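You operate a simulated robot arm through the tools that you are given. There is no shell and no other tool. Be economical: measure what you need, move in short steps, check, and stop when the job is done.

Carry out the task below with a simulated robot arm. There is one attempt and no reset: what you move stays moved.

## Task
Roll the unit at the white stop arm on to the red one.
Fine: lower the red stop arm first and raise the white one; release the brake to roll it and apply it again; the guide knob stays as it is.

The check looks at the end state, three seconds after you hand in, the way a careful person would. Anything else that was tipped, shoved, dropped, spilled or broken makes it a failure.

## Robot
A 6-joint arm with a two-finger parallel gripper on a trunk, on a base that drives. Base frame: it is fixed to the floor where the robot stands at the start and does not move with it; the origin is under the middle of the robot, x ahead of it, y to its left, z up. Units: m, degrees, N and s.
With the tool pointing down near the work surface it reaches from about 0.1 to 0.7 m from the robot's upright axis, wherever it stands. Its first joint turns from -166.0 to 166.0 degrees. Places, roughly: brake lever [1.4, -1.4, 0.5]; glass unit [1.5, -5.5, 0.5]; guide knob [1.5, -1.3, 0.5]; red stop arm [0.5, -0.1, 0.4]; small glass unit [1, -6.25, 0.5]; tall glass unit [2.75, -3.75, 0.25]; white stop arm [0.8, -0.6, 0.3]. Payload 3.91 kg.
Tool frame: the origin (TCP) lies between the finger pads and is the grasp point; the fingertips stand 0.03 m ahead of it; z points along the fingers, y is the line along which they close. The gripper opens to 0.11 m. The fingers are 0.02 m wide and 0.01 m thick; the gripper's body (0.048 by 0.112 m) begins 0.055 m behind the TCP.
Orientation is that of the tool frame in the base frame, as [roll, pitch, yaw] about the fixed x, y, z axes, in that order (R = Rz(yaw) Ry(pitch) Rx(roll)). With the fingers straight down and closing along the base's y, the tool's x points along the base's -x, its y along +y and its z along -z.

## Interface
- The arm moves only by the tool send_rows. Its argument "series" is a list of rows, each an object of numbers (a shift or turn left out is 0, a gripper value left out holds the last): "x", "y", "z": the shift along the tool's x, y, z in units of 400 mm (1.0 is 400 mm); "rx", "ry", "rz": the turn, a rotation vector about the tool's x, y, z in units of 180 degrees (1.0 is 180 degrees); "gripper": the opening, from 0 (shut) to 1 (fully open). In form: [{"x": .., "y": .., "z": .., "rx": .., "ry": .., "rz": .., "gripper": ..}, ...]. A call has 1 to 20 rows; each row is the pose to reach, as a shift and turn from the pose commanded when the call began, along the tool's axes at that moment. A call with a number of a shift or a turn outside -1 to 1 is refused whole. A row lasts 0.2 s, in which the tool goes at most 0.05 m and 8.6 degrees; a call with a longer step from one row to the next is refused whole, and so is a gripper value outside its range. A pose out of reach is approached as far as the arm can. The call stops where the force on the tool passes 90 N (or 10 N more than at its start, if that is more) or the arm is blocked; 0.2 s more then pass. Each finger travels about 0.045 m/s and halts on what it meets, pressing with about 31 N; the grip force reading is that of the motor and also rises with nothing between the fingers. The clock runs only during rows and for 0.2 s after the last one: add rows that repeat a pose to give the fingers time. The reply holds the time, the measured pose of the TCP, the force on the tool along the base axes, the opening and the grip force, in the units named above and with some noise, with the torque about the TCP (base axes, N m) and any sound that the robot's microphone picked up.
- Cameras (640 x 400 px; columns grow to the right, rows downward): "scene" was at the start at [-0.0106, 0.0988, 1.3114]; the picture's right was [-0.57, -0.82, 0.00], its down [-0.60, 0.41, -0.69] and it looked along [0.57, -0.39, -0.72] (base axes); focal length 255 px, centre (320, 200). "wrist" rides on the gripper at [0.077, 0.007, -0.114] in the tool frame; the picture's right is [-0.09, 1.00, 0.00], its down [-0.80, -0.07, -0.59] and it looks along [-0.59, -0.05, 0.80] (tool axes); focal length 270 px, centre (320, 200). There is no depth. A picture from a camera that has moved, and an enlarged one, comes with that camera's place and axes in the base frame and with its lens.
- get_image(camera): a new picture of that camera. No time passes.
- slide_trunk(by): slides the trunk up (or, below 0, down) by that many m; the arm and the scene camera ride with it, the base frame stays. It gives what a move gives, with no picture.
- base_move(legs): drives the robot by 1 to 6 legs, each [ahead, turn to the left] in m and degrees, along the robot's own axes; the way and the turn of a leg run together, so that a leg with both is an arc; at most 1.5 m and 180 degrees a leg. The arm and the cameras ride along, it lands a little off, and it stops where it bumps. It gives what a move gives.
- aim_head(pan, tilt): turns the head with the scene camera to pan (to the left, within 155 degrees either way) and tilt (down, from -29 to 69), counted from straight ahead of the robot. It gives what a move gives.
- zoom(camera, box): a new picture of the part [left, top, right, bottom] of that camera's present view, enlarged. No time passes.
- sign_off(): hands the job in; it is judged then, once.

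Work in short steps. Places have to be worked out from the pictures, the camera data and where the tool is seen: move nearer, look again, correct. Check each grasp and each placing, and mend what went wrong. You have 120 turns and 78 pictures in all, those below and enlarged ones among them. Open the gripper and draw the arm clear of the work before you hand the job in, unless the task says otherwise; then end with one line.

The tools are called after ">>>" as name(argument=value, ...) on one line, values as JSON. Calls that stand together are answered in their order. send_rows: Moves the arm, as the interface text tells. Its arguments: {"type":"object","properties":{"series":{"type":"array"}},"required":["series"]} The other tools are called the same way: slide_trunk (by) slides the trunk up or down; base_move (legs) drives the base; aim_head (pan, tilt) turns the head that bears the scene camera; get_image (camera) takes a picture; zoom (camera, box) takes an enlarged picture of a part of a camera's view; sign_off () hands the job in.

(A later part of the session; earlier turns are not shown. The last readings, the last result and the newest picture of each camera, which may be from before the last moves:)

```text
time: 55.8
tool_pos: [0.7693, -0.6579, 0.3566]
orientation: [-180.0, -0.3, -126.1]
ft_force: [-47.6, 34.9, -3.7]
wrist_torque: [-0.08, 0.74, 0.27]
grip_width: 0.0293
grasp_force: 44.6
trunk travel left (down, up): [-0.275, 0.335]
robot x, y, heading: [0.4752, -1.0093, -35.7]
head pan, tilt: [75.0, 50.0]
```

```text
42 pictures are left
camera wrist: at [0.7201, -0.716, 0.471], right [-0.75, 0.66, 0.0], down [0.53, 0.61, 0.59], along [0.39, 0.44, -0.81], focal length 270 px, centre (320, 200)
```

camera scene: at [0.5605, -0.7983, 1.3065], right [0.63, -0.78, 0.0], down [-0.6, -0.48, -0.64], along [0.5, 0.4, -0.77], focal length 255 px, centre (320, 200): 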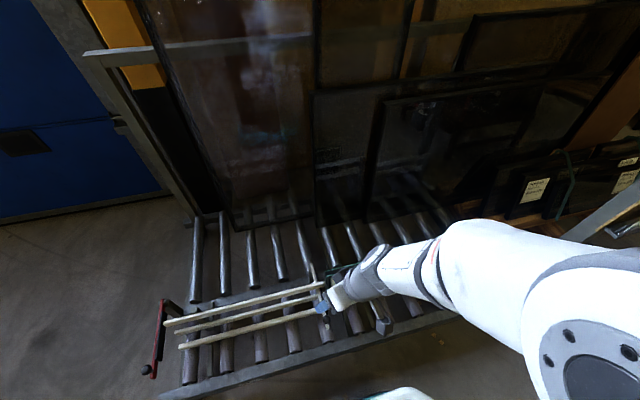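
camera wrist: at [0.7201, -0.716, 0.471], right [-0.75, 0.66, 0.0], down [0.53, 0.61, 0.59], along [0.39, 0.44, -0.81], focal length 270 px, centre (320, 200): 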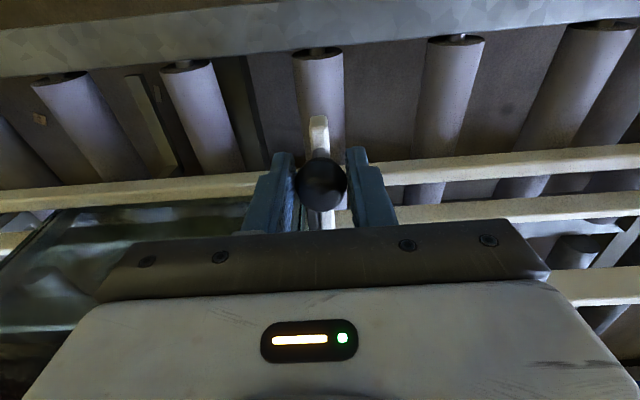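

The ball is held (29 mm). I relieve the lateral force (+y 4.5 mm) and lift along the arc about the pivot to about half-way.

>>> send_rows(series=[{"y": 0.011}, {"x": -0.012, "y": 0.011, "z": -0.056}, {"x": -0.028, "y": 0.011, "z": -0.109}, {"x": -0.048, "y": 0.011, "z": -0.156}, {"x": -0.071, "y": 0.011, "z": -0.2015}, {"x": -0.0985, "y": 0.011, "z": -0.2445}, {"x": -0.1295, "y": 0.011, "z": -0.285}, {"x": -0.164, "y": 0.011, "z": -0.3225}, {"x": -0.2015, "y": 0.011, "z": -0.357}])

>>> get_image(camera="wrist")

```text
time: 57.8
tool_pos: [0.8171, -0.5932, 0.4981]
orientation: [179.8, -0.4, -126.5]
ft_force: [23.4, -20.5, -6.4]
wrist_torque: [-1.26, 0.3, -0.17]
grip_width: 0.0294
grasp_force: 44.5
trunk travel left (down, up): [-0.275, 0.335]
robot x, y, heading: [0.4745, -1.0128, -35.8]
head pan, tilt: [75.0, 50.0]
```

```text
41 pictures are left
camera wrist: at [0.7673, -0.6512, 0.613], right [-0.75, 0.66, 0.0], down [0.54, 0.6, 0.59], along [0.39, 0.44, -0.81], focal length 270 px, centre (320, 200)
```

wrist: 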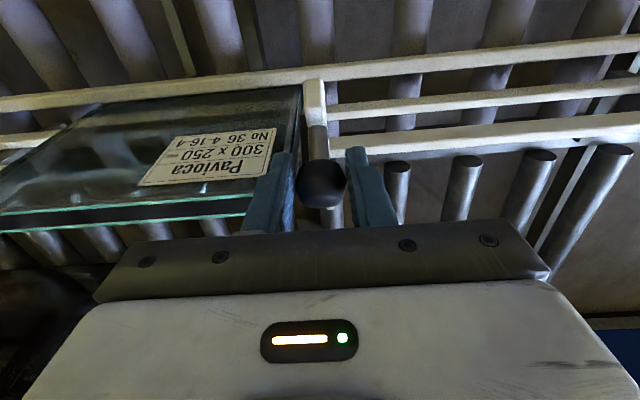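

Grip is good and the glass is clear. I continue the arc past vertical, gradually tilting the tool outward for reach.

>>> send_rows(series=[{"y": -0.005, "x": -0.04, "z": -0.031}, {"y": -0.005, "x": -0.083, "z": -0.058, "ry": -0.014}, {"y": -0.005, "x": -0.127, "z": -0.082, "ry": -0.028}, {"y": -0.005, "x": -0.174, "z": -0.101, "ry": -0.042}, {"y": -0.005, "x": -0.222, "z": -0.1165, "ry": -0.056}, {"y": -0.005, "x": -0.271, "z": -0.128, "ry": -0.07}, {"y": -0.005, "x": -0.3205, "z": -0.134, "ry": -0.084}, {"y": -0.005, "x": -0.369, "z": -0.1365, "ry": -0.1}])

>>> get_image(camera="wrist")

```text
time: 59.6
tool_pos: [0.905, -0.4754, 0.5528]
orientation: [179.9, 17.7, -126.3]
ft_force: [1.6, -9.1, -7.8]
wrist_torque: [-1.17, 0.8, 0.0]
grip_width: 0.0293
grasp_force: 45.1
trunk travel left (down, up): [-0.275, 0.335]
robot x, y, heading: [0.4716, -1.014, -36.0]
head pan, tilt: [75.0, 50.0]
```

```text
40 pictures are left
camera wrist: at [0.8357, -0.5584, 0.6376], right [-0.75, 0.66, 0.03], down [0.4, 0.43, 0.81], along [0.52, 0.62, -0.59], focal length 270 px, centre (320, 200)
```

wrist: 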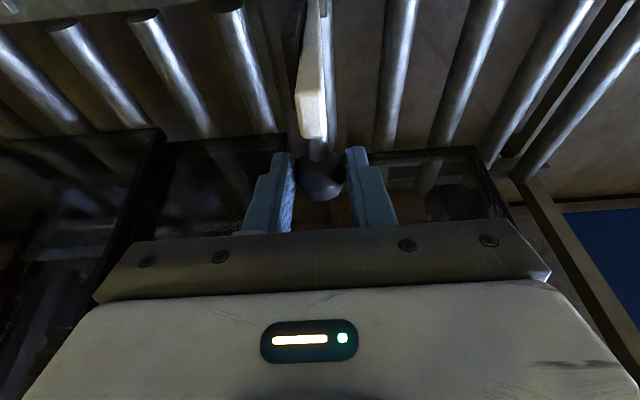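

Bar is vertical. I continue ~20° further to its resting stop, keeping tilt.

>>> send_rows(series=[{"x": -0.047, "z": 0.018}, {"x": -0.0936, "z": 0.04}, {"x": -0.133, "z": 0.062}, {"x": -0.171, "z": 0.089}, {"x": -0.171, "z": 0.089}])

>>> get_image(camera="wrist")

```text
time: 60.8
tool_pos: [0.9508, -0.413, 0.5393]
orientation: [180.0, 17.9, -126.5]
ft_force: [-2.4, -3.5, -3.5]
wrist_torque: [-0.58, 0.52, -0.01]
grip_width: 0.0292
grasp_force: 45.0
trunk travel left (down, up): [-0.275, 0.335]
robot x, y, heading: [0.4713, -1.0108, -36.0]
head pan, tilt: [75.0, 50.0]
```

```text
39 pictures are left
camera wrist: at [0.8812, -0.4965, 0.6254], right [-0.75, 0.66, 0.03], down [0.4, 0.42, 0.81], along [0.52, 0.62, -0.58], focal length 270 px, centre (320, 200)
```

wrist: 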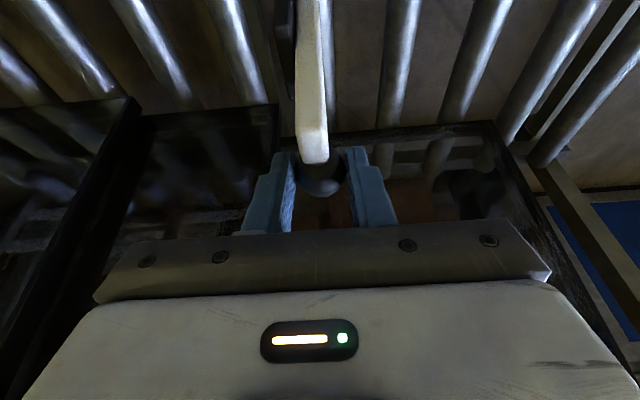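

No stop felt yet at ~18°; I nudge a little further to feel it.

>>> send_rows(series=[{"x": -0.015, "z": 0.011}, {"x": -0.03, "z": 0.022}, {"x": -0.042, "z": 0.033}, {"x": -0.042, "z": 0.033}])

```text
time: 61.8
tool_pos: [0.9611, -0.3982, 0.5344]
orientation: [179.8, 17.8, -126.4]
ft_force: [-19.7, -34.9, 15.3]
wrist_torque: [-0.67, 0.41, -0.01]
grip_width: 0.0293
grasp_force: 44.3
trunk travel left (down, up): [-0.275, 0.335]
robot x, y, heading: [0.4714, -1.0141, -36.2]
head pan, tilt: [75.0, 50.0]
```

The stop is felt (40 N). I open and withdraw along the tool axis, upward.

>>> send_rows(series=[{"gripper": 0.6}, {"gripper": 0.6}, {"gripper": 0.6}, {"z": -0.06}, {"z": -0.16}, {"z": -0.28}, {"z": -0.4}])

>>> get_image(camera="wrist")

```text
time: 63.4
tool_pos: [0.9319, -0.4361, 0.6858]
orientation: [179.8, 17.7, -126.5]
ft_force: [-0.1, -0.2, 0.6]
wrist_torque: [-0.02, 0.0, 0.0]
grip_width: 0.0661
grasp_force: 0.3
trunk travel left (down, up): [-0.275, 0.335]
robot x, y, heading: [0.4735, -1.0111, -36.1]
head pan, tilt: [75.0, 50.0]
```

```text
38 pictures are left
camera wrist: at [0.8626, -0.5207, 0.772], right [-0.75, 0.66, 0.03], down [0.4, 0.43, 0.81], along [0.52, 0.62, -0.59], focal length 270 px, centre (320, 200)
```

wrist: 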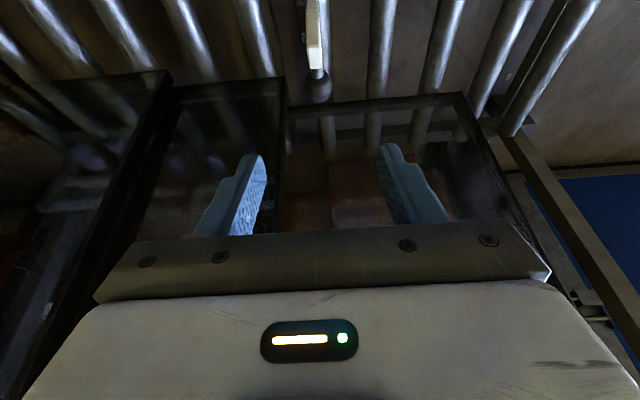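

White bar stays raised. I retract the arm toward -n and level the tool before driving on to the brake.

>>> send_rows(series=[{"x": 0.09, "z": -0.029}, {"x": 0.18, "z": -0.058, "ry": 0.02}, {"x": 0.27, "z": -0.087, "ry": 0.04}, {"x": 0.36, "z": -0.116, "ry": 0.06}, {"x": 0.45, "z": -0.145, "ry": 0.08}, {"x": 0.54, "z": -0.174, "ry": 0.099}, {"x": 0.63, "z": -0.203, "ry": 0.099}])

>>> base_move(legs=[[0.45, -1]])

>>> aim_head(pan=35, tilt=45)

>>> get_image(camera="scene")

```text
time: 65.0
tool_pos: [0.7781, -0.6479, 0.687]
orientation: [179.9, -0.1, -126.5]
ft_force: [-1.2, 0.3, -0.1]
wrist_torque: [0.0, -0.01, 0.0]
grip_width: 0.0662
grasp_force: 0.0
trunk travel left (down, up): [-0.275, 0.335]
robot x, y, heading: [0.4759, -1.0125, -36.0]
head pan, tilt: [75.0, 50.0]
```

```text
time: 67.8
tool_pos: [1.1572, -0.9314, 0.6866]
orientation: [179.8, 0.0, -127.4]
ft_force: [0.3, -0.3, 0.4]
wrist_torque: [0.02, 0.01, -0.02]
grip_width: 0.066
grasp_force: 0.0
trunk travel left (down, up): [-0.275, 0.335]
robot x, y, heading: [0.85, -1.2903, -37.1]
head pan, tilt: [75.0, 50.0]
```

```text
time: 68.8
tool_pos: [1.1591, -0.9305, 0.6868]
orientation: [179.9, 0.1, -127.5]
ft_force: [0.1, 0.0, -0.2]
wrist_torque: [0.01, 0.02, 0.02]
grip_width: 0.0659
grasp_force: 0.1
trunk travel left (down, up): [-0.275, 0.335]
robot x, y, heading: [0.8497, -1.287, -37.1]
head pan, tilt: [35.0, 45.0]
```

```text
37 pictures are left
camera scene: at [0.96, -1.1261, 1.3134], right [-0.04, -1.0, 0.0], down [-0.71, 0.03, -0.71], along [0.71, -0.03, -0.71], focal length 255 px, centre (320, 200)
```

scene: 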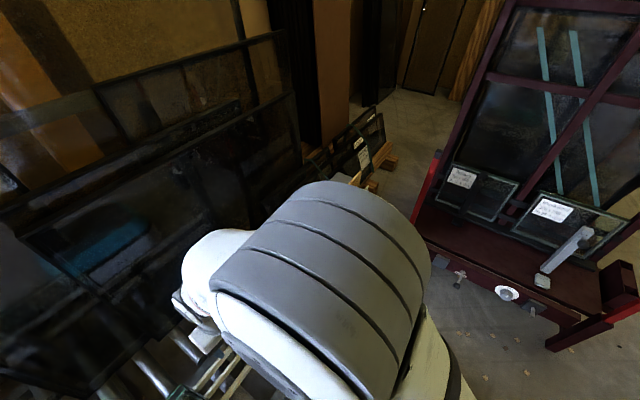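

The arm blocks the view. I bring the tool in front, near but short of the brake lever, and use the wrist camera.

>>> send_rows(series=[{"x": 0.067, "y": -0.1}, {"x": 0.133, "y": -0.2}, {"x": 0.2, "y": -0.3}, {"x": 0.267, "y": -0.4}, {"x": 0.333, "y": -0.5}, {"x": 0.4, "y": -0.6}, {"x": 0.467, "y": -0.7}, {"x": 0.533, "y": -0.8}, {"x": 0.6, "y": -0.9}])

>>> get_image(camera="wrist")

>>> get_image(camera="scene")

```text
time: 70.8
tool_pos: [1.2989, -1.3389, 0.6855]
orientation: [179.9, 0.0, -127.3]
ft_force: [0.3, -0.2, -0.7]
wrist_torque: [-0.03, 0.01, 0.02]
grip_width: 0.0659
grasp_force: 0.0
trunk travel left (down, up): [-0.275, 0.335]
robot x, y, heading: [0.8475, -1.2848, -37.2]
head pan, tilt: [35.0, 45.0]
```

```text
36 pictures are left
camera wrist: at [1.2471, -1.3959, 0.8008], right [-0.74, 0.68, 0.0], down [0.54, 0.59, 0.59], along [0.4, 0.44, -0.8], focal length 270 px, centre (320, 200)
```

wrist: 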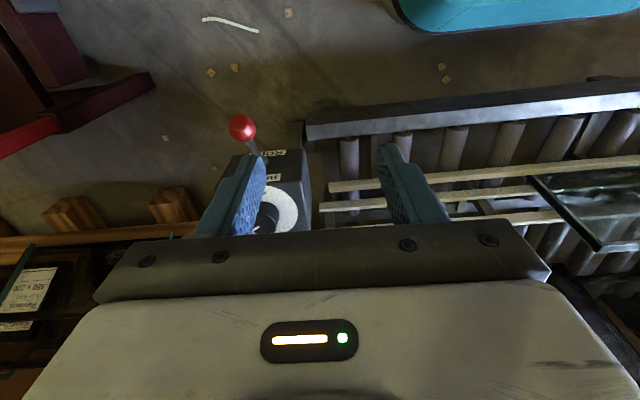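

```text
35 pictures are left
camera scene: at [0.96, -1.126, 1.3133], right [-0.04, -1.0, 0.0], down [-0.71, 0.03, -0.71], along [0.71, -0.03, -0.71], focal length 255 px, centre (320, 200)
```

scene: 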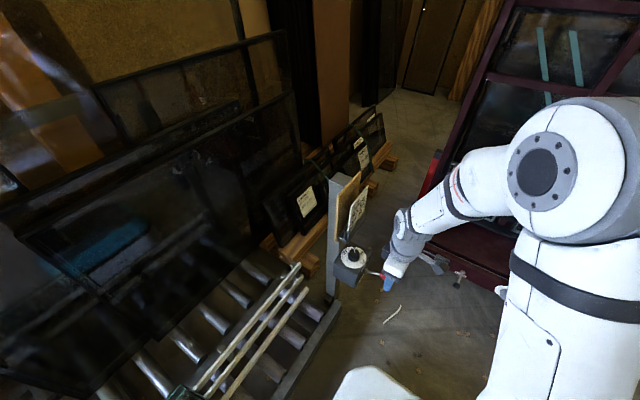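

Ball confirmed at (1.394,-1.369,0.50). I zoom in to read the labels on the box face.

>>> zoom(camera="wrist", box=[200, 90, 320, 240])

>>> zoom(camera="scene", box=[310, 220, 420, 300])

```text
2.67 times, centred on (260, 165) of wrist
camera zoom: at [1.2471, -1.3959, 0.8008], right [-0.74, 0.68, 0.0], down [0.54, 0.59, 0.59], along [0.4, 0.44, -0.8], focal length 721 px, centre (480, 293)
```

zoom: 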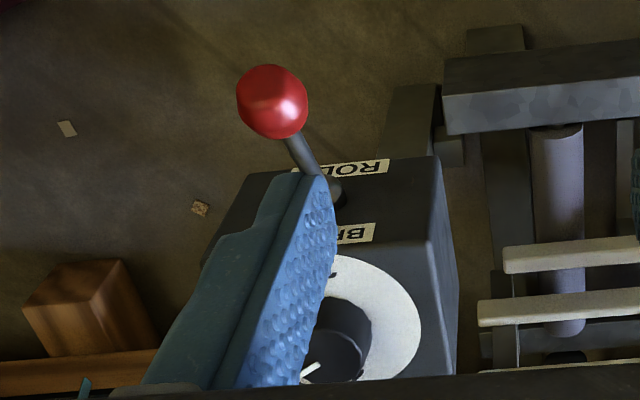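

```text
5.00 times, centred on (365, 260) of scene
camera zoom: at [0.96, -1.126, 1.3133], right [-0.04, -1.0, 0.0], down [-0.71, 0.03, -0.71], along [0.71, -0.03, -0.71], focal length 1275 px, centre (95, -100)
```

zoom: 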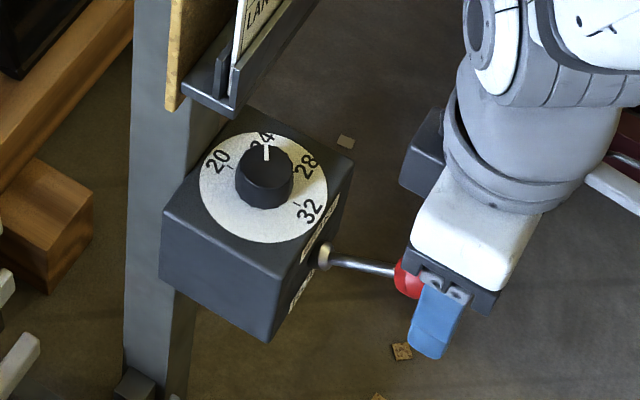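

Labels: upper "BRAKE", lower "ROLL"; the lever is up on BRAKE, and the knob at 24 stays. I close the fingers and place them just above the red ball.

>>> send_rows(series=[{"x": -0.02, "y": -0.08, "gripper": 0}, {"x": -0.05, "y": -0.16}, {"x": -0.075, "y": -0.234}, {"x": -0.075, "y": -0.234, "z": 0.1}, {"x": -0.075, "y": -0.234, "z": 0.2}, {"x": -0.075, "y": -0.234, "z": 0.3}])

>>> get_image(camera="wrist")

>>> zoom(camera="scene", box=[310, 200, 450, 300])

```text
time: 72.2
tool_pos: [1.39, -1.3716, 0.565]
orientation: [-180.0, 0.0, -127.5]
ft_force: [0.0, -0.7, 0.2]
wrist_torque: [0.0, 0.01, -0.02]
grip_width: 0.0
grasp_force: 31.1
trunk travel left (down, up): [-0.275, 0.335]
robot x, y, heading: [0.8475, -1.2863, -37.4]
head pan, tilt: [35.0, 45.0]
```

```text
32 pictures are left
camera wrist: at [1.3387, -1.4297, 0.6809], right [-0.74, 0.68, 0.0], down [0.54, 0.59, 0.59], along [0.4, 0.44, -0.8], focal length 270 px, centre (320, 200)
```

wrist: 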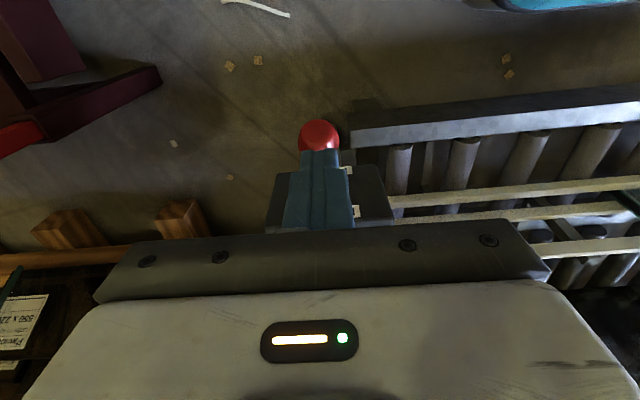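

```text
4.00 times, centred on (380, 250) of scene
camera zoom: at [0.96, -1.1264, 1.3134], right [-0.04, -1.0, 0.0], down [-0.71, 0.03, -0.71], along [0.71, -0.03, -0.71], focal length 1020 px, centre (80, 0)
```

zoom: 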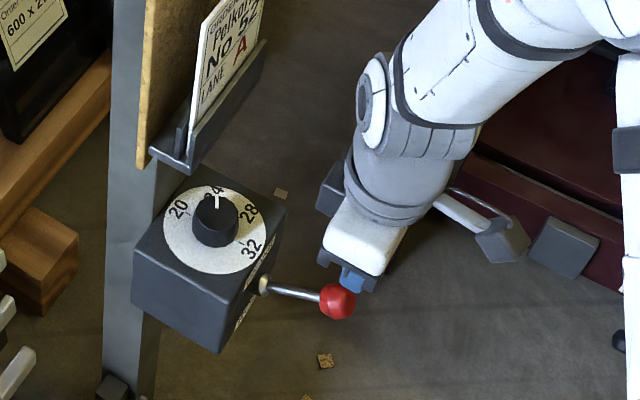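

Aligned over the ball. I press down slowly to swing the lever toward ROLL.

>>> send_rows(series=[{"z": 0.04}, {"z": 0.075}, {"z": 0.11}, {"z": 0.145}, {"z": 0.18}, {"z": 0.2}])

>>> zoom(camera="scene", box=[310, 200, 450, 300])

```text
time: 73.6
tool_pos: [1.3897, -1.3729, 0.4866]
orientation: [179.8, -0.1, -127.5]
ft_force: [0.1, -0.6, 0.1]
wrist_torque: [-0.02, 0.0, 0.0]
grip_width: 0.0
grasp_force: 30.9
trunk travel left (down, up): [-0.275, 0.335]
robot x, y, heading: [0.8453, -1.2893, -37.3]
head pan, tilt: [35.0, 45.0]
```

```text
4.00 times, centred on (380, 250) of scene
camera zoom: at [0.9603, -1.1264, 1.3133], right [-0.04, -1.0, 0.0], down [-0.71, 0.03, -0.71], along [0.71, -0.03, -0.71], focal length 1020 px, centre (80, 0)
```

zoom: 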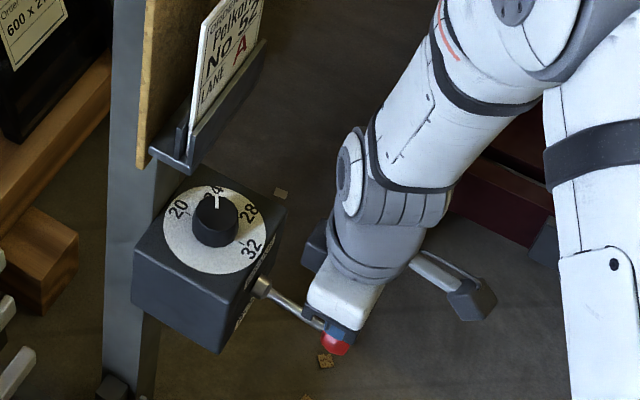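

The lever went down. I press a bit further to ensure it's at its end stop.

>>> send_rows(series=[{"z": 0.02}, {"z": 0.04}, {"z": 0.06}, {"z": 0.08}, {"z": 0.1}])

>>> get_image(camera="wrist")

```text
time: 74.8
tool_pos: [1.3895, -1.3724, 0.4525]
orientation: [-179.7, 0.2, -127.4]
ft_force: [-16.4, -0.7, 71.4]
wrist_torque: [0.42, -0.01, 0.13]
grip_width: 0.0
grasp_force: 31.0
trunk travel left (down, up): [-0.275, 0.335]
robot x, y, heading: [0.8469, -1.2851, -37.1]
head pan, tilt: [35.0, 45.0]
```

```text
29 pictures are left
camera wrist: at [1.3369, -1.4304, 0.567], right [-0.74, 0.68, -0.01], down [0.54, 0.59, 0.6], along [0.41, 0.44, -0.8], focal length 270 px, centre (320, 200)
```

wrist: 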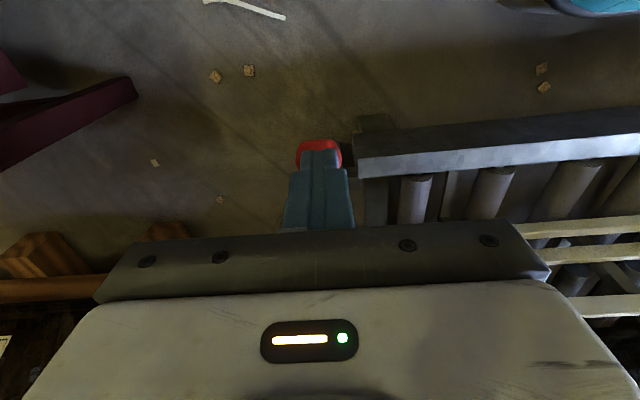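

End stop reached (71 N at tip z≈0.42). I lift away and verify the lever stays at ROLL.

>>> send_rows(series=[{"z": -0.1}, {"z": -0.2}, {"z": -0.3, "x": 0.02}, {"z": -0.4, "x": 0.06}, {"z": -0.5, "x": 0.12}, {"z": -0.58, "x": 0.2}])

>>> zoom(camera="scene", box=[310, 200, 450, 300])

>>> zoom(camera="wrist", box=[200, 80, 440, 230])

```text
time: 76.2
tool_pos: [1.3399, -1.4382, 0.6767]
orientation: [179.9, -0.1, -127.5]
ft_force: [0.7, 0.7, -0.7]
wrist_torque: [-0.06, 0.02, 0.02]
grip_width: 0.0
grasp_force: 30.8
trunk travel left (down, up): [-0.275, 0.335]
robot x, y, heading: [0.8464, -1.2853, -37.2]
head pan, tilt: [35.0, 45.0]
```

```text
4.00 times, centred on (380, 250) of scene
camera zoom: at [0.9604, -1.1261, 1.3133], right [-0.04, -1.0, 0.0], down [-0.71, 0.03, -0.71], along [0.71, -0.03, -0.71], focal length 1020 px, centre (80, 0)
```

zoom: 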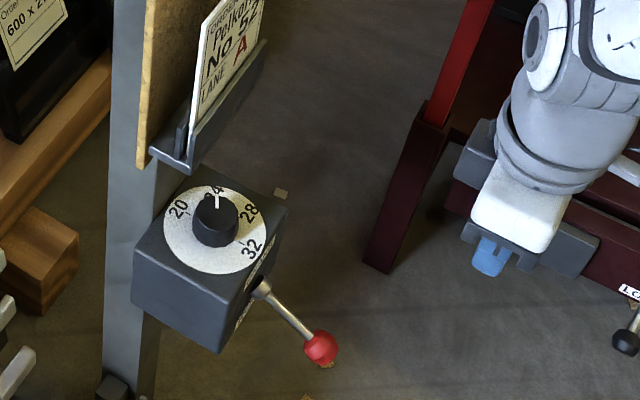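

```text
2.67 times, centred on (320, 155) of wrist
camera zoom: at [1.2884, -1.4955, 0.7917], right [-0.74, 0.68, 0.0], down [0.54, 0.59, 0.59], along [0.4, 0.44, -0.8], focal length 721 px, centre (320, 320)
```

zoom: 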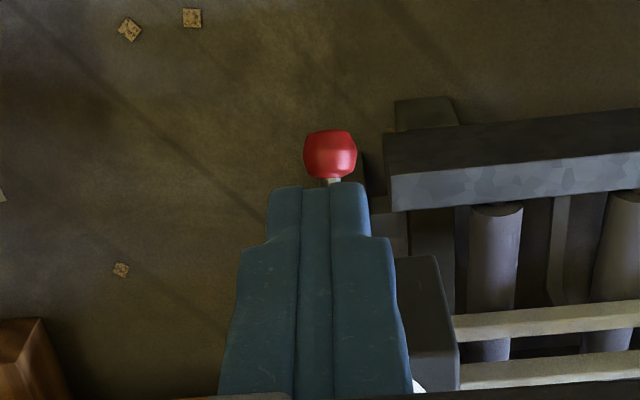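

Brake lever is on ROLL, ball now at (1.392,-1.37,0.42). I drive back 0.55 m alongside the lane and look at the unit.

>>> base_move(legs=[[-0.55, 0]])

>>> aim_head(pan=75, tilt=50)

>>> get_image(camera="scene")

```text
time: 79.4
tool_pos: [0.8955, -1.0995, 0.6763]
orientation: [179.9, 0.0, -127.5]
ft_force: [-0.3, 0.1, 0.0]
wrist_torque: [0.01, 0.02, -0.01]
grip_width: 0.0
grasp_force: 31.1
trunk travel left (down, up): [-0.275, 0.335]
robot x, y, heading: [0.4043, -0.9494, -37.3]
head pan, tilt: [35.0, 45.0]
```

```text
time: 80.5
tool_pos: [0.8953, -1.1007, 0.6766]
orientation: [179.9, 0.0, -127.5]
ft_force: [0.3, 0.4, 0.3]
wrist_torque: [0.02, 0.03, 0.02]
grip_width: 0.0
grasp_force: 31.3
trunk travel left (down, up): [-0.275, 0.335]
robot x, y, heading: [0.3976, -0.948, -37.1]
head pan, tilt: [75.0, 50.0]
```

```text
26 pictures are left
camera scene: at [0.4951, -0.738, 1.3065], right [0.61, -0.79, 0.0], down [-0.61, -0.47, -0.64], along [0.51, 0.39, -0.77], focal length 255 px, centre (320, 200)
```

scene: 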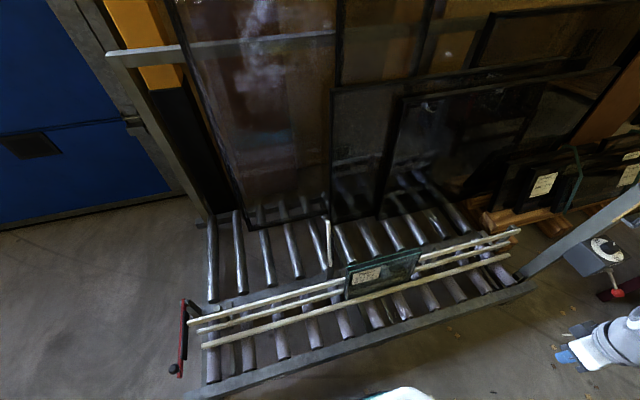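

Unit hasn't moved; white up, red down. I zoom to measure the pane's top edge.

>>> zoom(camera="scene", box=[320, 220, 440, 320])

```text
4.00 times, centred on (380, 270) of scene
camera zoom: at [0.4951, -0.738, 1.3065], right [0.61, -0.79, 0.0], down [-0.61, -0.47, -0.64], along [0.51, 0.39, -0.77], focal length 1020 px, centre (80, -80)
```

zoom: 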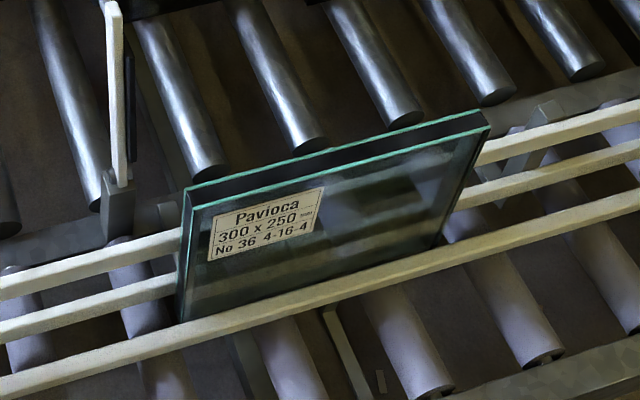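

Pane top edge: centre (0.998,-0.663), n=0.065, z≈0.425. I'll grip its top edge with fingers closing along n (yaw -36.7); first half of the approach.

>>> send_rows(series=[{"x": -0.073, "y": 0.033, "rz": -0.036, "gripper": 0.6}, {"x": -0.146, "y": 0.066, "rz": -0.072}, {"x": -0.22, "y": 0.1, "rz": -0.108}, {"x": -0.293, "y": 0.132, "rz": -0.144}, {"x": -0.366, "y": 0.165, "rz": -0.18}, {"x": -0.44, "y": 0.198, "rz": -0.216}, {"x": -0.5125, "y": 0.231, "rz": -0.252}])

```text
time: 82.1
tool_pos: [0.9477, -0.8817, 0.6764]
orientation: [179.9, 0.0, -82.1]
ft_force: [-0.3, 0.0, 0.5]
wrist_torque: [-0.02, 0.01, -0.02]
grip_width: 0.0663
grasp_force: 0.1
trunk travel left (down, up): [-0.275, 0.335]
robot x, y, heading: [0.4049, -0.9512, -37.2]
head pan, tilt: [75.0, 50.0]
```

Second half, ending above the pane centre.

>>> send_rows(series=[{"x": -0.075, "y": -0.029, "rz": -0.036}, {"x": -0.15, "y": -0.057, "rz": -0.072}, {"x": -0.225, "y": -0.086, "rz": -0.108}, {"x": -0.3, "y": -0.114, "rz": -0.144}, {"x": -0.375, "y": -0.143, "rz": -0.18}, {"x": -0.45, "y": -0.171, "rz": -0.216}, {"x": -0.524, "y": -0.2, "rz": -0.252}])

>>> get_image(camera="wrist")

```text
time: 83.7
tool_pos: [0.9984, -0.6612, 0.6777]
orientation: [179.9, 0.1, -36.8]
ft_force: [0.1, 0.0, 0.8]
wrist_torque: [0.0, 0.0, 0.0]
grip_width: 0.066
grasp_force: 0.1
trunk travel left (down, up): [-0.275, 0.335]
robot x, y, heading: [0.4035, -0.9513, -37.5]
head pan, tilt: [75.0, 50.0]
```

```text
24 pictures are left
camera wrist: at [1.0565, -0.7137, 0.7919], right [-0.67, -0.75, 0.0], down [-0.6, 0.54, 0.6], along [-0.45, 0.4, -0.8], focal length 270 px, centre (320, 200)
```

wrist: 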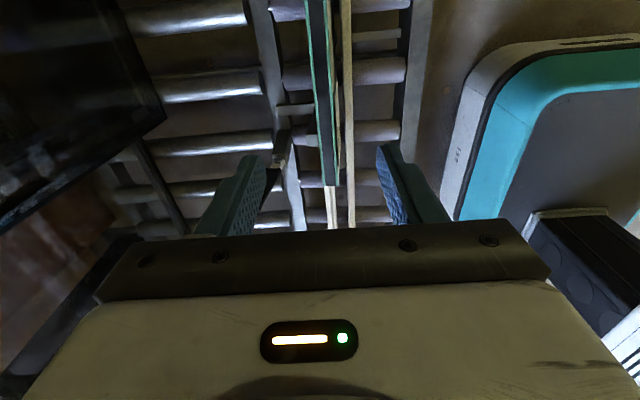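

The pane edge lies straight between the fingers. I descend so the pads straddle the top edge (TCP z≈0.412).

>>> send_rows(series=[{"z": 0.1}, {"z": 0.2}, {"z": 0.3}, {"z": 0.4}, {"z": 0.48}, {"z": 0.54}, {"z": 0.59}, {"z": 0.63}, {"z": 0.66}])

>>> get_image(camera="wrist")

>>> get_image(camera="scene")

```text
time: 85.7
tool_pos: [0.9976, -0.663, 0.4126]
orientation: [180.0, 0.2, -36.7]
ft_force: [-0.8, -0.6, -0.3]
wrist_torque: [-0.02, 0.0, -0.01]
grip_width: 0.0661
grasp_force: 0.1
trunk travel left (down, up): [-0.275, 0.335]
robot x, y, heading: [0.4013, -0.9487, -37.1]
head pan, tilt: [75.0, 50.0]
```

```text
23 pictures are left
camera wrist: at [1.0552, -0.715, 0.5269], right [-0.67, -0.74, 0.0], down [-0.6, 0.54, 0.6], along [-0.44, 0.4, -0.8], focal length 270 px, centre (320, 200)
```

wrist: 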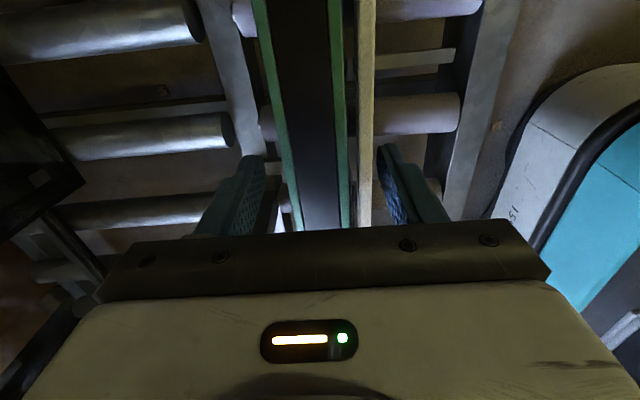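

```text
22 pictures are left
camera scene: at [0.495, -0.7379, 1.3065], right [0.61, -0.79, 0.0], down [-0.61, -0.47, -0.64], along [0.51, 0.39, -0.77], focal length 255 px, centre (320, 200)
```

scene: 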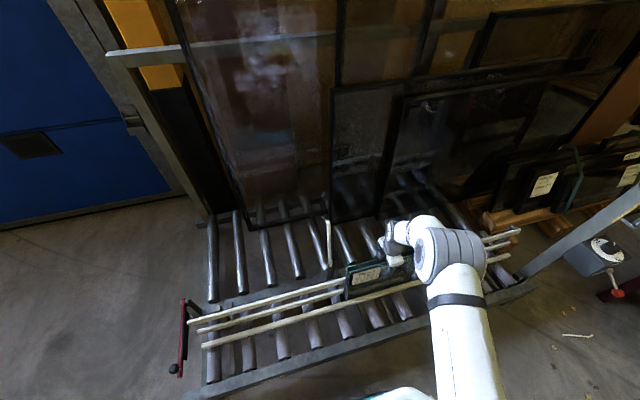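

Pane is centred between the fingers. I close gently on it.

>>> send_rows(series=[{"gripper": 0.15}, {"gripper": 0.15}, {"gripper": 0.15}, {"gripper": 0.15}, {"gripper": 0.15}])

```text
time: 86.9
tool_pos: [0.9952, -0.6648, 0.4105]
orientation: [179.7, 0.2, -36.8]
ft_force: [-16.2, -29.4, 7.1]
wrist_torque: [-1.73, 0.9, 0.44]
grip_width: 0.029
grasp_force: 30.7
trunk travel left (down, up): [-0.275, 0.335]
robot x, y, heading: [0.4053, -0.9469, -37.4]
head pan, tilt: [75.0, 50.0]
```

Gripped (29 mm, 31 N). I relieve the sideways load 2.5 mm and pull toward red for a first 10 cm.

>>> send_rows(series=[{"y": 0.006}, {"x": -0.02, "y": 0.006}, {"x": -0.06, "y": 0.006}, {"x": -0.1, "y": 0.006}, {"x": -0.15, "y": 0.006}, {"x": -0.2, "y": 0.006}, {"x": -0.25, "y": 0.006}, {"x": -0.25, "y": 0.006}])

>>> get_image(camera="scene")

```text
time: 88.7
tool_pos: [0.9131, -0.6057, 0.4136]
orientation: [179.8, 0.2, -36.8]
ft_force: [-15.3, -13.4, 0.7]
wrist_torque: [-1.48, 1.01, 0.4]
grip_width: 0.0291
grasp_force: 31.2
trunk travel left (down, up): [-0.275, 0.335]
robot x, y, heading: [0.4051, -0.9473, -37.4]
head pan, tilt: [75.0, 50.0]
```

```text
21 pictures are left
camera scene: at [0.4946, -0.738, 1.3064], right [0.61, -0.79, 0.0], down [-0.61, -0.47, -0.64], along [0.51, 0.39, -0.77], focal length 255 px, centre (320, 200)
```

scene: 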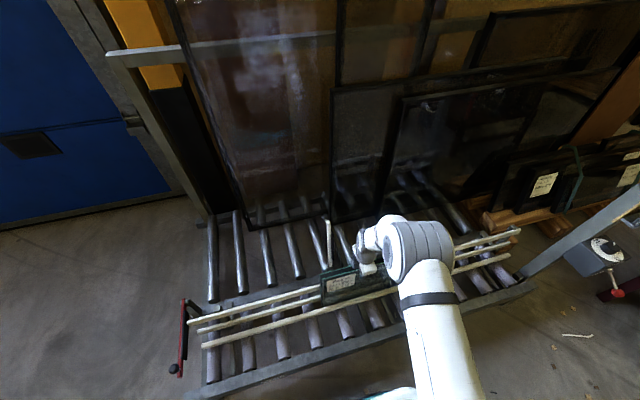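

Unit rolls with the gripper. The raised white bar is ~0.1 m clear of the wrist; I continue another 0.3 m.

>>> send_rows(series=[{"x": -0.03, "y": 0.003}, {"x": -0.08, "y": 0.003}, {"x": -0.13, "y": 0.003}, {"x": -0.18, "y": 0.003}, {"x": -0.23, "y": 0.003}, {"x": -0.28, "y": 0.003}, {"x": -0.33, "y": 0.003}, {"x": -0.38, "y": 0.003}, {"x": -0.43, "y": 0.003}, {"x": -0.48, "y": 0.003}, {"x": -0.53, "y": 0.003}, {"x": -0.58, "y": 0.003}, {"x": -0.63, "y": 0.003}, {"x": -0.68, "y": 0.003}, {"x": -0.72, "y": 0.003}, {"x": -0.75, "y": 0.003}])

>>> get_image(camera="scene")

```text
time: 92.1
tool_pos: [0.673, -0.4281, 0.413]
orientation: [179.5, 0.1, -36.8]
ft_force: [-13.7, -31.0, 9.1]
wrist_torque: [-1.72, 0.77, 0.43]
grip_width: 0.0284
grasp_force: 31.2
trunk travel left (down, up): [-0.275, 0.335]
robot x, y, heading: [0.405, -0.9457, -37.1]
head pan, tilt: [75.0, 50.0]
```

```text
20 pictures are left
camera scene: at [0.4942, -0.7394, 1.3068], right [0.61, -0.79, 0.0], down [-0.61, -0.47, -0.64], along [0.51, 0.39, -0.77], focal length 255 px, centre (320, 200)
```

scene: 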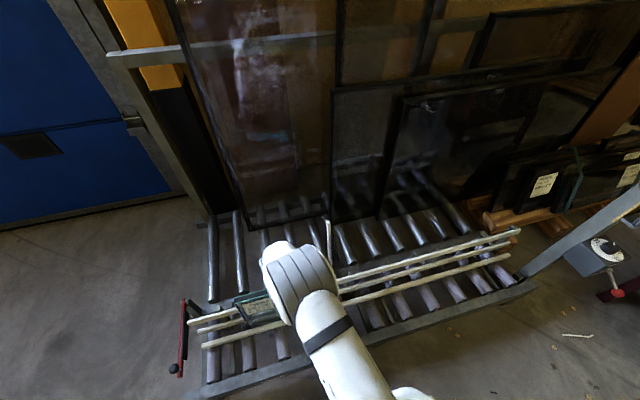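

About 0.2 m remain. I continue 0.15 m, then creep.

>>> send_rows(series=[{"x": -0.03, "y": 0.006}, {"x": -0.07, "y": 0.006}, {"x": -0.11, "y": 0.006}, {"x": -0.15, "y": 0.006}, {"x": -0.19, "y": 0.006}, {"x": -0.23, "y": 0.006}, {"x": -0.27, "y": 0.006}, {"x": -0.31, "y": 0.006}, {"x": -0.34, "y": 0.006}, {"x": -0.36, "y": 0.006}, {"x": -0.375, "y": 0.006}])

>>> zoom(camera="scene", box=[150, 270, 310, 390])

```text
time: 94.5
tool_pos: [0.5527, -0.3398, 0.4129]
orientation: [179.8, -0.1, -36.8]
ft_force: [-6.5, -18.9, 1.0]
wrist_torque: [-1.45, 0.94, 0.35]
grip_width: 0.0285
grasp_force: 30.9
trunk travel left (down, up): [-0.275, 0.335]
robot x, y, heading: [0.3985, -0.9515, -37.0]
head pan, tilt: [75.0, 50.0]
```

```text
3.33 times, centred on (230, 330) of scene
camera zoom: at [0.4948, -0.7373, 1.3064], right [0.61, -0.79, 0.0], down [-0.61, -0.47, -0.64], along [0.51, 0.39, -0.77], focal length 850 px, centre (620, -233)
```

zoom: 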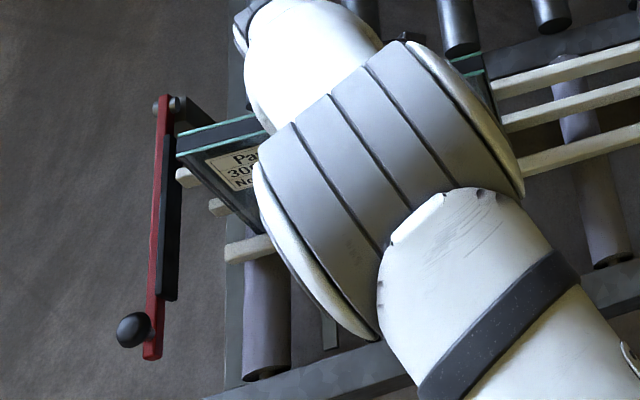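

About 4 cm to the red pad. I creep 3.5 cm.

>>> send_rows(series=[{"x": -0.0125}, {"x": -0.025}, {"x": -0.0375}, {"x": -0.05}, {"x": -0.0625}, {"x": -0.075}, {"x": -0.085}])

>>> zoom(camera="scene", box=[150, 270, 310, 390])

```text
time: 96.1
tool_pos: [0.5252, -0.3177, 0.4135]
orientation: [179.8, -0.1, -36.8]
ft_force: [-8.7, -22.6, 0.6]
wrist_torque: [-1.45, 0.97, 0.37]
grip_width: 0.0284
grasp_force: 31.1
trunk travel left (down, up): [-0.275, 0.335]
robot x, y, heading: [0.4041, -0.9505, -37.3]
head pan, tilt: [75.0, 50.0]
```

```text
3.33 times, centred on (230, 330) of scene
camera zoom: at [0.4946, -0.7379, 1.3064], right [0.61, -0.79, 0.0], down [-0.61, -0.47, -0.64], along [0.51, 0.39, -0.77], focal length 850 px, centre (620, -233)
```

zoom: 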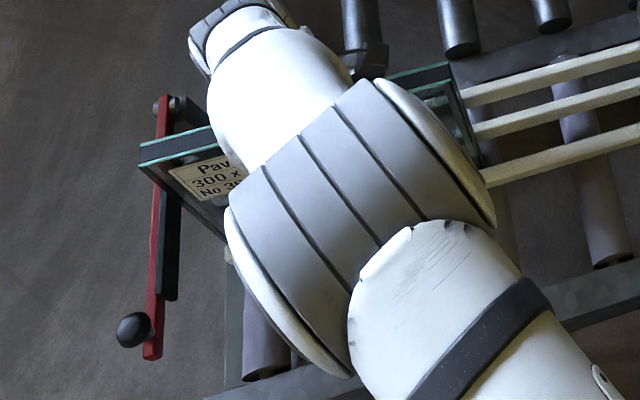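

Gap is a few mm by estimate; I creep another 12 mm in 2–3 mm steps.

>>> send_rows(series=[{"x": -0.007}, {"x": -0.014}, {"x": -0.021}, {"x": -0.028}, {"x": -0.03}])

```text
time: 97.3
tool_pos: [0.5151, -0.3133, 0.413]
orientation: [179.6, -0.1, -36.8]
ft_force: [-8.4, -29.0, -0.8]
wrist_torque: [-1.56, 0.87, 0.41]
grip_width: 0.0283
grasp_force: 31.0
trunk travel left (down, up): [-0.275, 0.335]
robot x, y, heading: [0.4053, -0.954, -37.3]
head pan, tilt: [75.0, 50.0]
```

Still only a slight increase; I creep further 12 mm.

>>> send_rows(series=[{"x": -0.007}, {"x": -0.014}, {"x": -0.021}, {"x": -0.028}, {"x": -0.03}])

>>> zoom(camera="scene", box=[150, 280, 250, 380])

```text
time: 98.5
tool_pos: [0.5071, -0.3075, 0.4135]
orientation: [179.5, -0.2, -36.8]
ft_force: [5.3, -32.5, -0.5]
wrist_torque: [-1.65, 0.82, 0.54]
grip_width: 0.0285
grasp_force: 31.1
trunk travel left (down, up): [-0.275, 0.335]
robot x, y, heading: [0.4039, -0.9506, -37.3]
head pan, tilt: [75.0, 50.0]
```

```text
4.00 times, centred on (200, 330) of scene
camera zoom: at [0.4951, -0.7386, 1.3066], right [0.61, -0.79, 0.0], down [-0.61, -0.47, -0.64], along [0.51, 0.39, -0.77], focal length 1020 px, centre (800, -320)
```

zoom: 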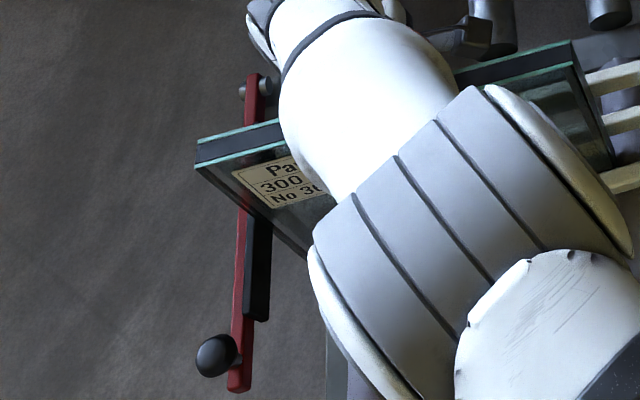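

The u-force rose to ~24 N: contact beginning. One more small push to confirm.

>>> send_rows(series=[{"x": -0.006}, {"x": -0.01}, {"x": -0.01}])

```text
time: 99.3
tool_pos: [0.5029, -0.3007, 0.4149]
orientation: [179.9, -0.1, -36.8]
ft_force: [-11.0, -26.6, 6.8]
wrist_torque: [-1.0, 0.26, 0.27]
grip_width: 0.0305
grasp_force: 13.7
trunk travel left (down, up): [-0.275, 0.335]
robot x, y, heading: [0.4021, -0.9465, -37.3]
head pan, tilt: [75.0, 50.0]
```

Grip reading changed (slip against the stop, it seems). I look from the wrist and scene.

>>> get_image(camera="wrist")

>>> zoom(camera="scene", box=[150, 270, 310, 390])

```text
16 pictures are left
camera wrist: at [0.5607, -0.3534, 0.5301], right [-0.67, -0.75, 0.0], down [-0.6, 0.54, 0.59], along [-0.44, 0.4, -0.8], focal length 270 px, centre (320, 200)
```

wrist: 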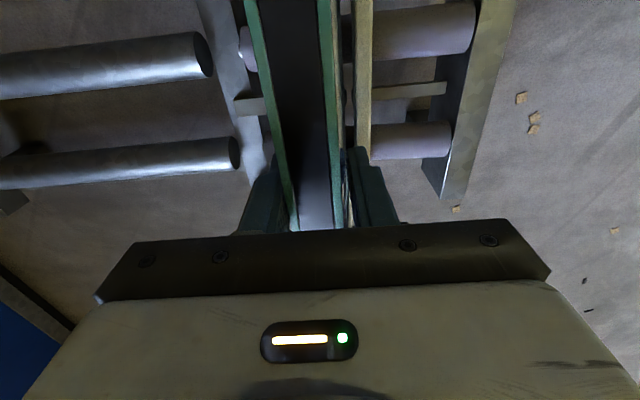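

```text
3.33 times, centred on (230, 330) of scene
camera zoom: at [0.4942, -0.7393, 1.3069], right [0.61, -0.79, 0.0], down [-0.61, -0.47, -0.64], along [0.51, 0.39, -0.77], focal length 850 px, centre (620, -233)
```

zoom: 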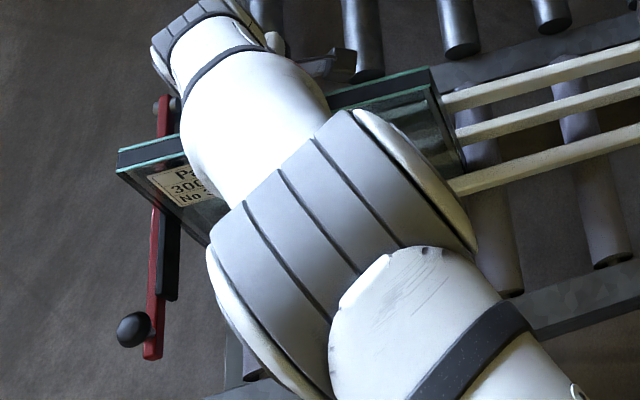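

The pane is upright. I open the gripper and rise straight up, then inspect contact with the red bar.

>>> send_rows(series=[{"gripper": 0.65}, {"gripper": 0.65}, {"gripper": 0.65}, {"gripper": 0.65}, {"z": -0.06}, {"z": -0.15}, {"z": -0.26}, {"z": -0.37}, {"z": -0.48}, {"z": -0.6}, {"z": -0.68}])

>>> send_rows(series=[{"x": 0.1}, {"x": 0.2}, {"x": 0.3}, {"x": 0.4}, {"x": 0.5, "y": 0.03}, {"x": 0.6, "y": 0.07}, {"x": 0.7, "y": 0.12}])

>>> zoom(camera="scene", box=[150, 250, 350, 400])

```text
time: 101.7
tool_pos: [0.5027, -0.3013, 0.6867]
orientation: [180.0, 0.2, -36.8]
ft_force: [-0.1, -0.4, 0.5]
wrist_torque: [0.0, -0.04, 0.02]
grip_width: 0.0713
grasp_force: 0.1
trunk travel left (down, up): [-0.275, 0.335]
robot x, y, heading: [0.401, -0.9477, -37.3]
head pan, tilt: [75.0, 50.0]
```

```text
time: 103.3
tool_pos: [0.6992, -0.5104, 0.686]
orientation: [-180.0, 0.1, -36.8]
ft_force: [1.3, 0.5, -0.4]
wrist_torque: [0.0, -0.02, 0.01]
grip_width: 0.0715
grasp_force: 0.2
trunk travel left (down, up): [-0.275, 0.335]
robot x, y, heading: [0.3995, -0.9498, -37.4]
head pan, tilt: [75.0, 50.0]
```

```text
2.67 times, centred on (250, 325) of scene
camera zoom: at [0.4946, -0.7375, 1.3064], right [0.61, -0.79, 0.0], down [-0.61, -0.47, -0.64], along [0.51, 0.39, -0.77], focal length 680 px, centre (507, -133)
```

zoom: 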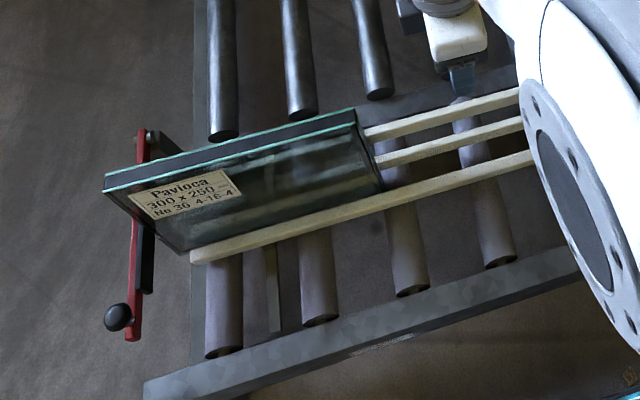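

Pane seems against the red pad. For certainty I'll press its trailing edge gently with closed fingers: first descend behind it at u≈0.80.

>>> send_rows(series=[{"x": -0.08, "y": -0.07, "gripper": 0}, {"x": -0.163, "y": -0.14}, {"x": -0.163, "y": -0.14, "z": 0.1}, {"x": -0.163, "y": -0.14, "z": 0.2}, {"x": -0.163, "y": -0.14, "z": 0.3}, {"x": -0.163, "y": -0.14, "z": 0.4}, {"x": -0.163, "y": -0.14, "z": 0.5}, {"x": -0.163, "y": -0.14, "z": 0.6}, {"x": -0.163, "y": -0.14, "z": 0.67}, {"x": -0.163, "y": -0.14, "z": 0.71}])

>>> get_image(camera="wrist")

```text
time: 105.5
tool_pos: [0.6795, -0.4232, 0.4018]
orientation: [180.0, 0.0, -36.8]
ft_force: [-0.2, -0.6, 0.5]
wrist_torque: [0.02, -0.04, 0.02]
grip_width: 0.0003
grasp_force: 31.0
trunk travel left (down, up): [-0.275, 0.335]
robot x, y, heading: [0.4014, -0.9497, -37.2]
head pan, tilt: [75.0, 50.0]
```

```text
13 pictures are left
camera wrist: at [0.7369, -0.4755, 0.5158], right [-0.67, -0.74, 0.0], down [-0.6, 0.54, 0.6], along [-0.44, 0.4, -0.8], focal length 270 px, centre (320, 200)
```

wrist: 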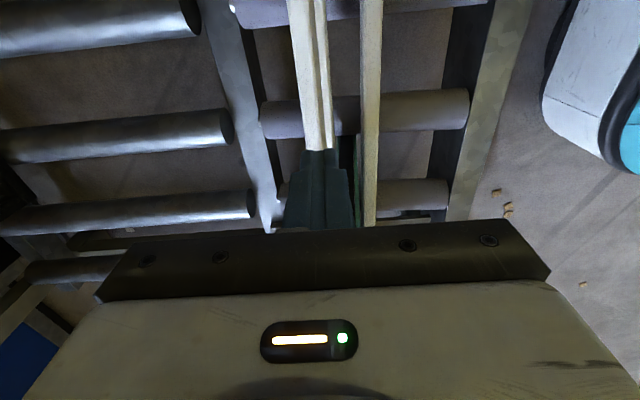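

Fingers are right behind the pane. I push toward -u in small steps and watch the force.

>>> send_rows(series=[{"x": -0.025}, {"x": -0.05}, {"x": -0.07}, {"x": -0.085}, {"x": -0.1}, {"x": -0.11}, {"x": -0.12}])

```text
time: 107.1
tool_pos: [0.6416, -0.3936, 0.4008]
orientation: [179.9, 0.0, -36.8]
ft_force: [0.3, -0.5, -1.3]
wrist_torque: [0.01, -0.01, 0.0]
grip_width: 0.0
grasp_force: 31.2
trunk travel left (down, up): [-0.275, 0.335]
robot x, y, heading: [0.4017, -0.9483, -37.2]
head pan, tilt: [75.0, 50.0]
```

>>> send_rows(series=[{"x": -0.006}, {"x": -0.012}, {"x": -0.018}, {"x": -0.024}, {"x": -0.03}])

```text
time: 108.3
tool_pos: [0.6369, -0.3906, 0.4027]
orientation: [180.0, 0.1, -37.1]
ft_force: [51.4, -37.5, 14.1]
wrist_torque: [0.35, 0.92, 0.56]
grip_width: 0.0001
grasp_force: 31.0
trunk travel left (down, up): [-0.275, 0.335]
robot x, y, heading: [0.4059, -0.9495, -37.3]
head pan, tilt: [75.0, 50.0]
```

Firm 64 N resistance: the unit is against the red stop. I back off, rise and check it.

>>> send_rows(series=[{"x": 0.02}, {"x": 0.06}, {"x": 0.12}, {"x": 0.12, "z": -0.1}, {"x": 0.12, "z": -0.2}, {"x": 0.12, "z": -0.3}, {"x": 0.12, "z": -0.4}, {"x": 0.12, "z": -0.5}, {"x": 0.14, "z": -0.6}, {"x": 0.18, "z": -0.7, "y": 0.03}, {"x": 0.25, "z": -0.71, "y": 0.1}, {"x": 0.33, "z": -0.71, "y": 0.18}, {"x": 0.41, "z": -0.71, "y": 0.26}, {"x": 0.48, "z": -0.71, "y": 0.34}, {"x": 0.55, "z": -0.71, "y": 0.42}, {"x": 0.63, "z": -0.71, "y": 0.5}])

>>> zoom(camera="scene", box=[150, 250, 350, 400])

```text
time: 111.7
tool_pos: [0.7143, -0.6995, 0.6822]
orientation: [180.0, 0.1, -36.7]
ft_force: [-0.2, -0.4, -0.1]
wrist_torque: [-0.03, 0.0, 0.01]
grip_width: 0.0001
grasp_force: 31.0
trunk travel left (down, up): [-0.275, 0.335]
robot x, y, heading: [0.4029, -0.951, -37.4]
head pan, tilt: [75.0, 50.0]
```

```text
2.67 times, centred on (250, 325) of scene
camera zoom: at [0.4947, -0.7376, 1.3064], right [0.61, -0.79, 0.0], down [-0.61, -0.47, -0.64], along [0.51, 0.39, -0.77], focal length 680 px, centre (507, -133)
```

zoom: 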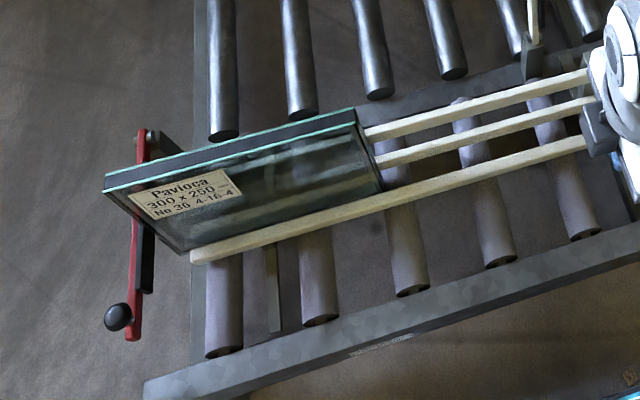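

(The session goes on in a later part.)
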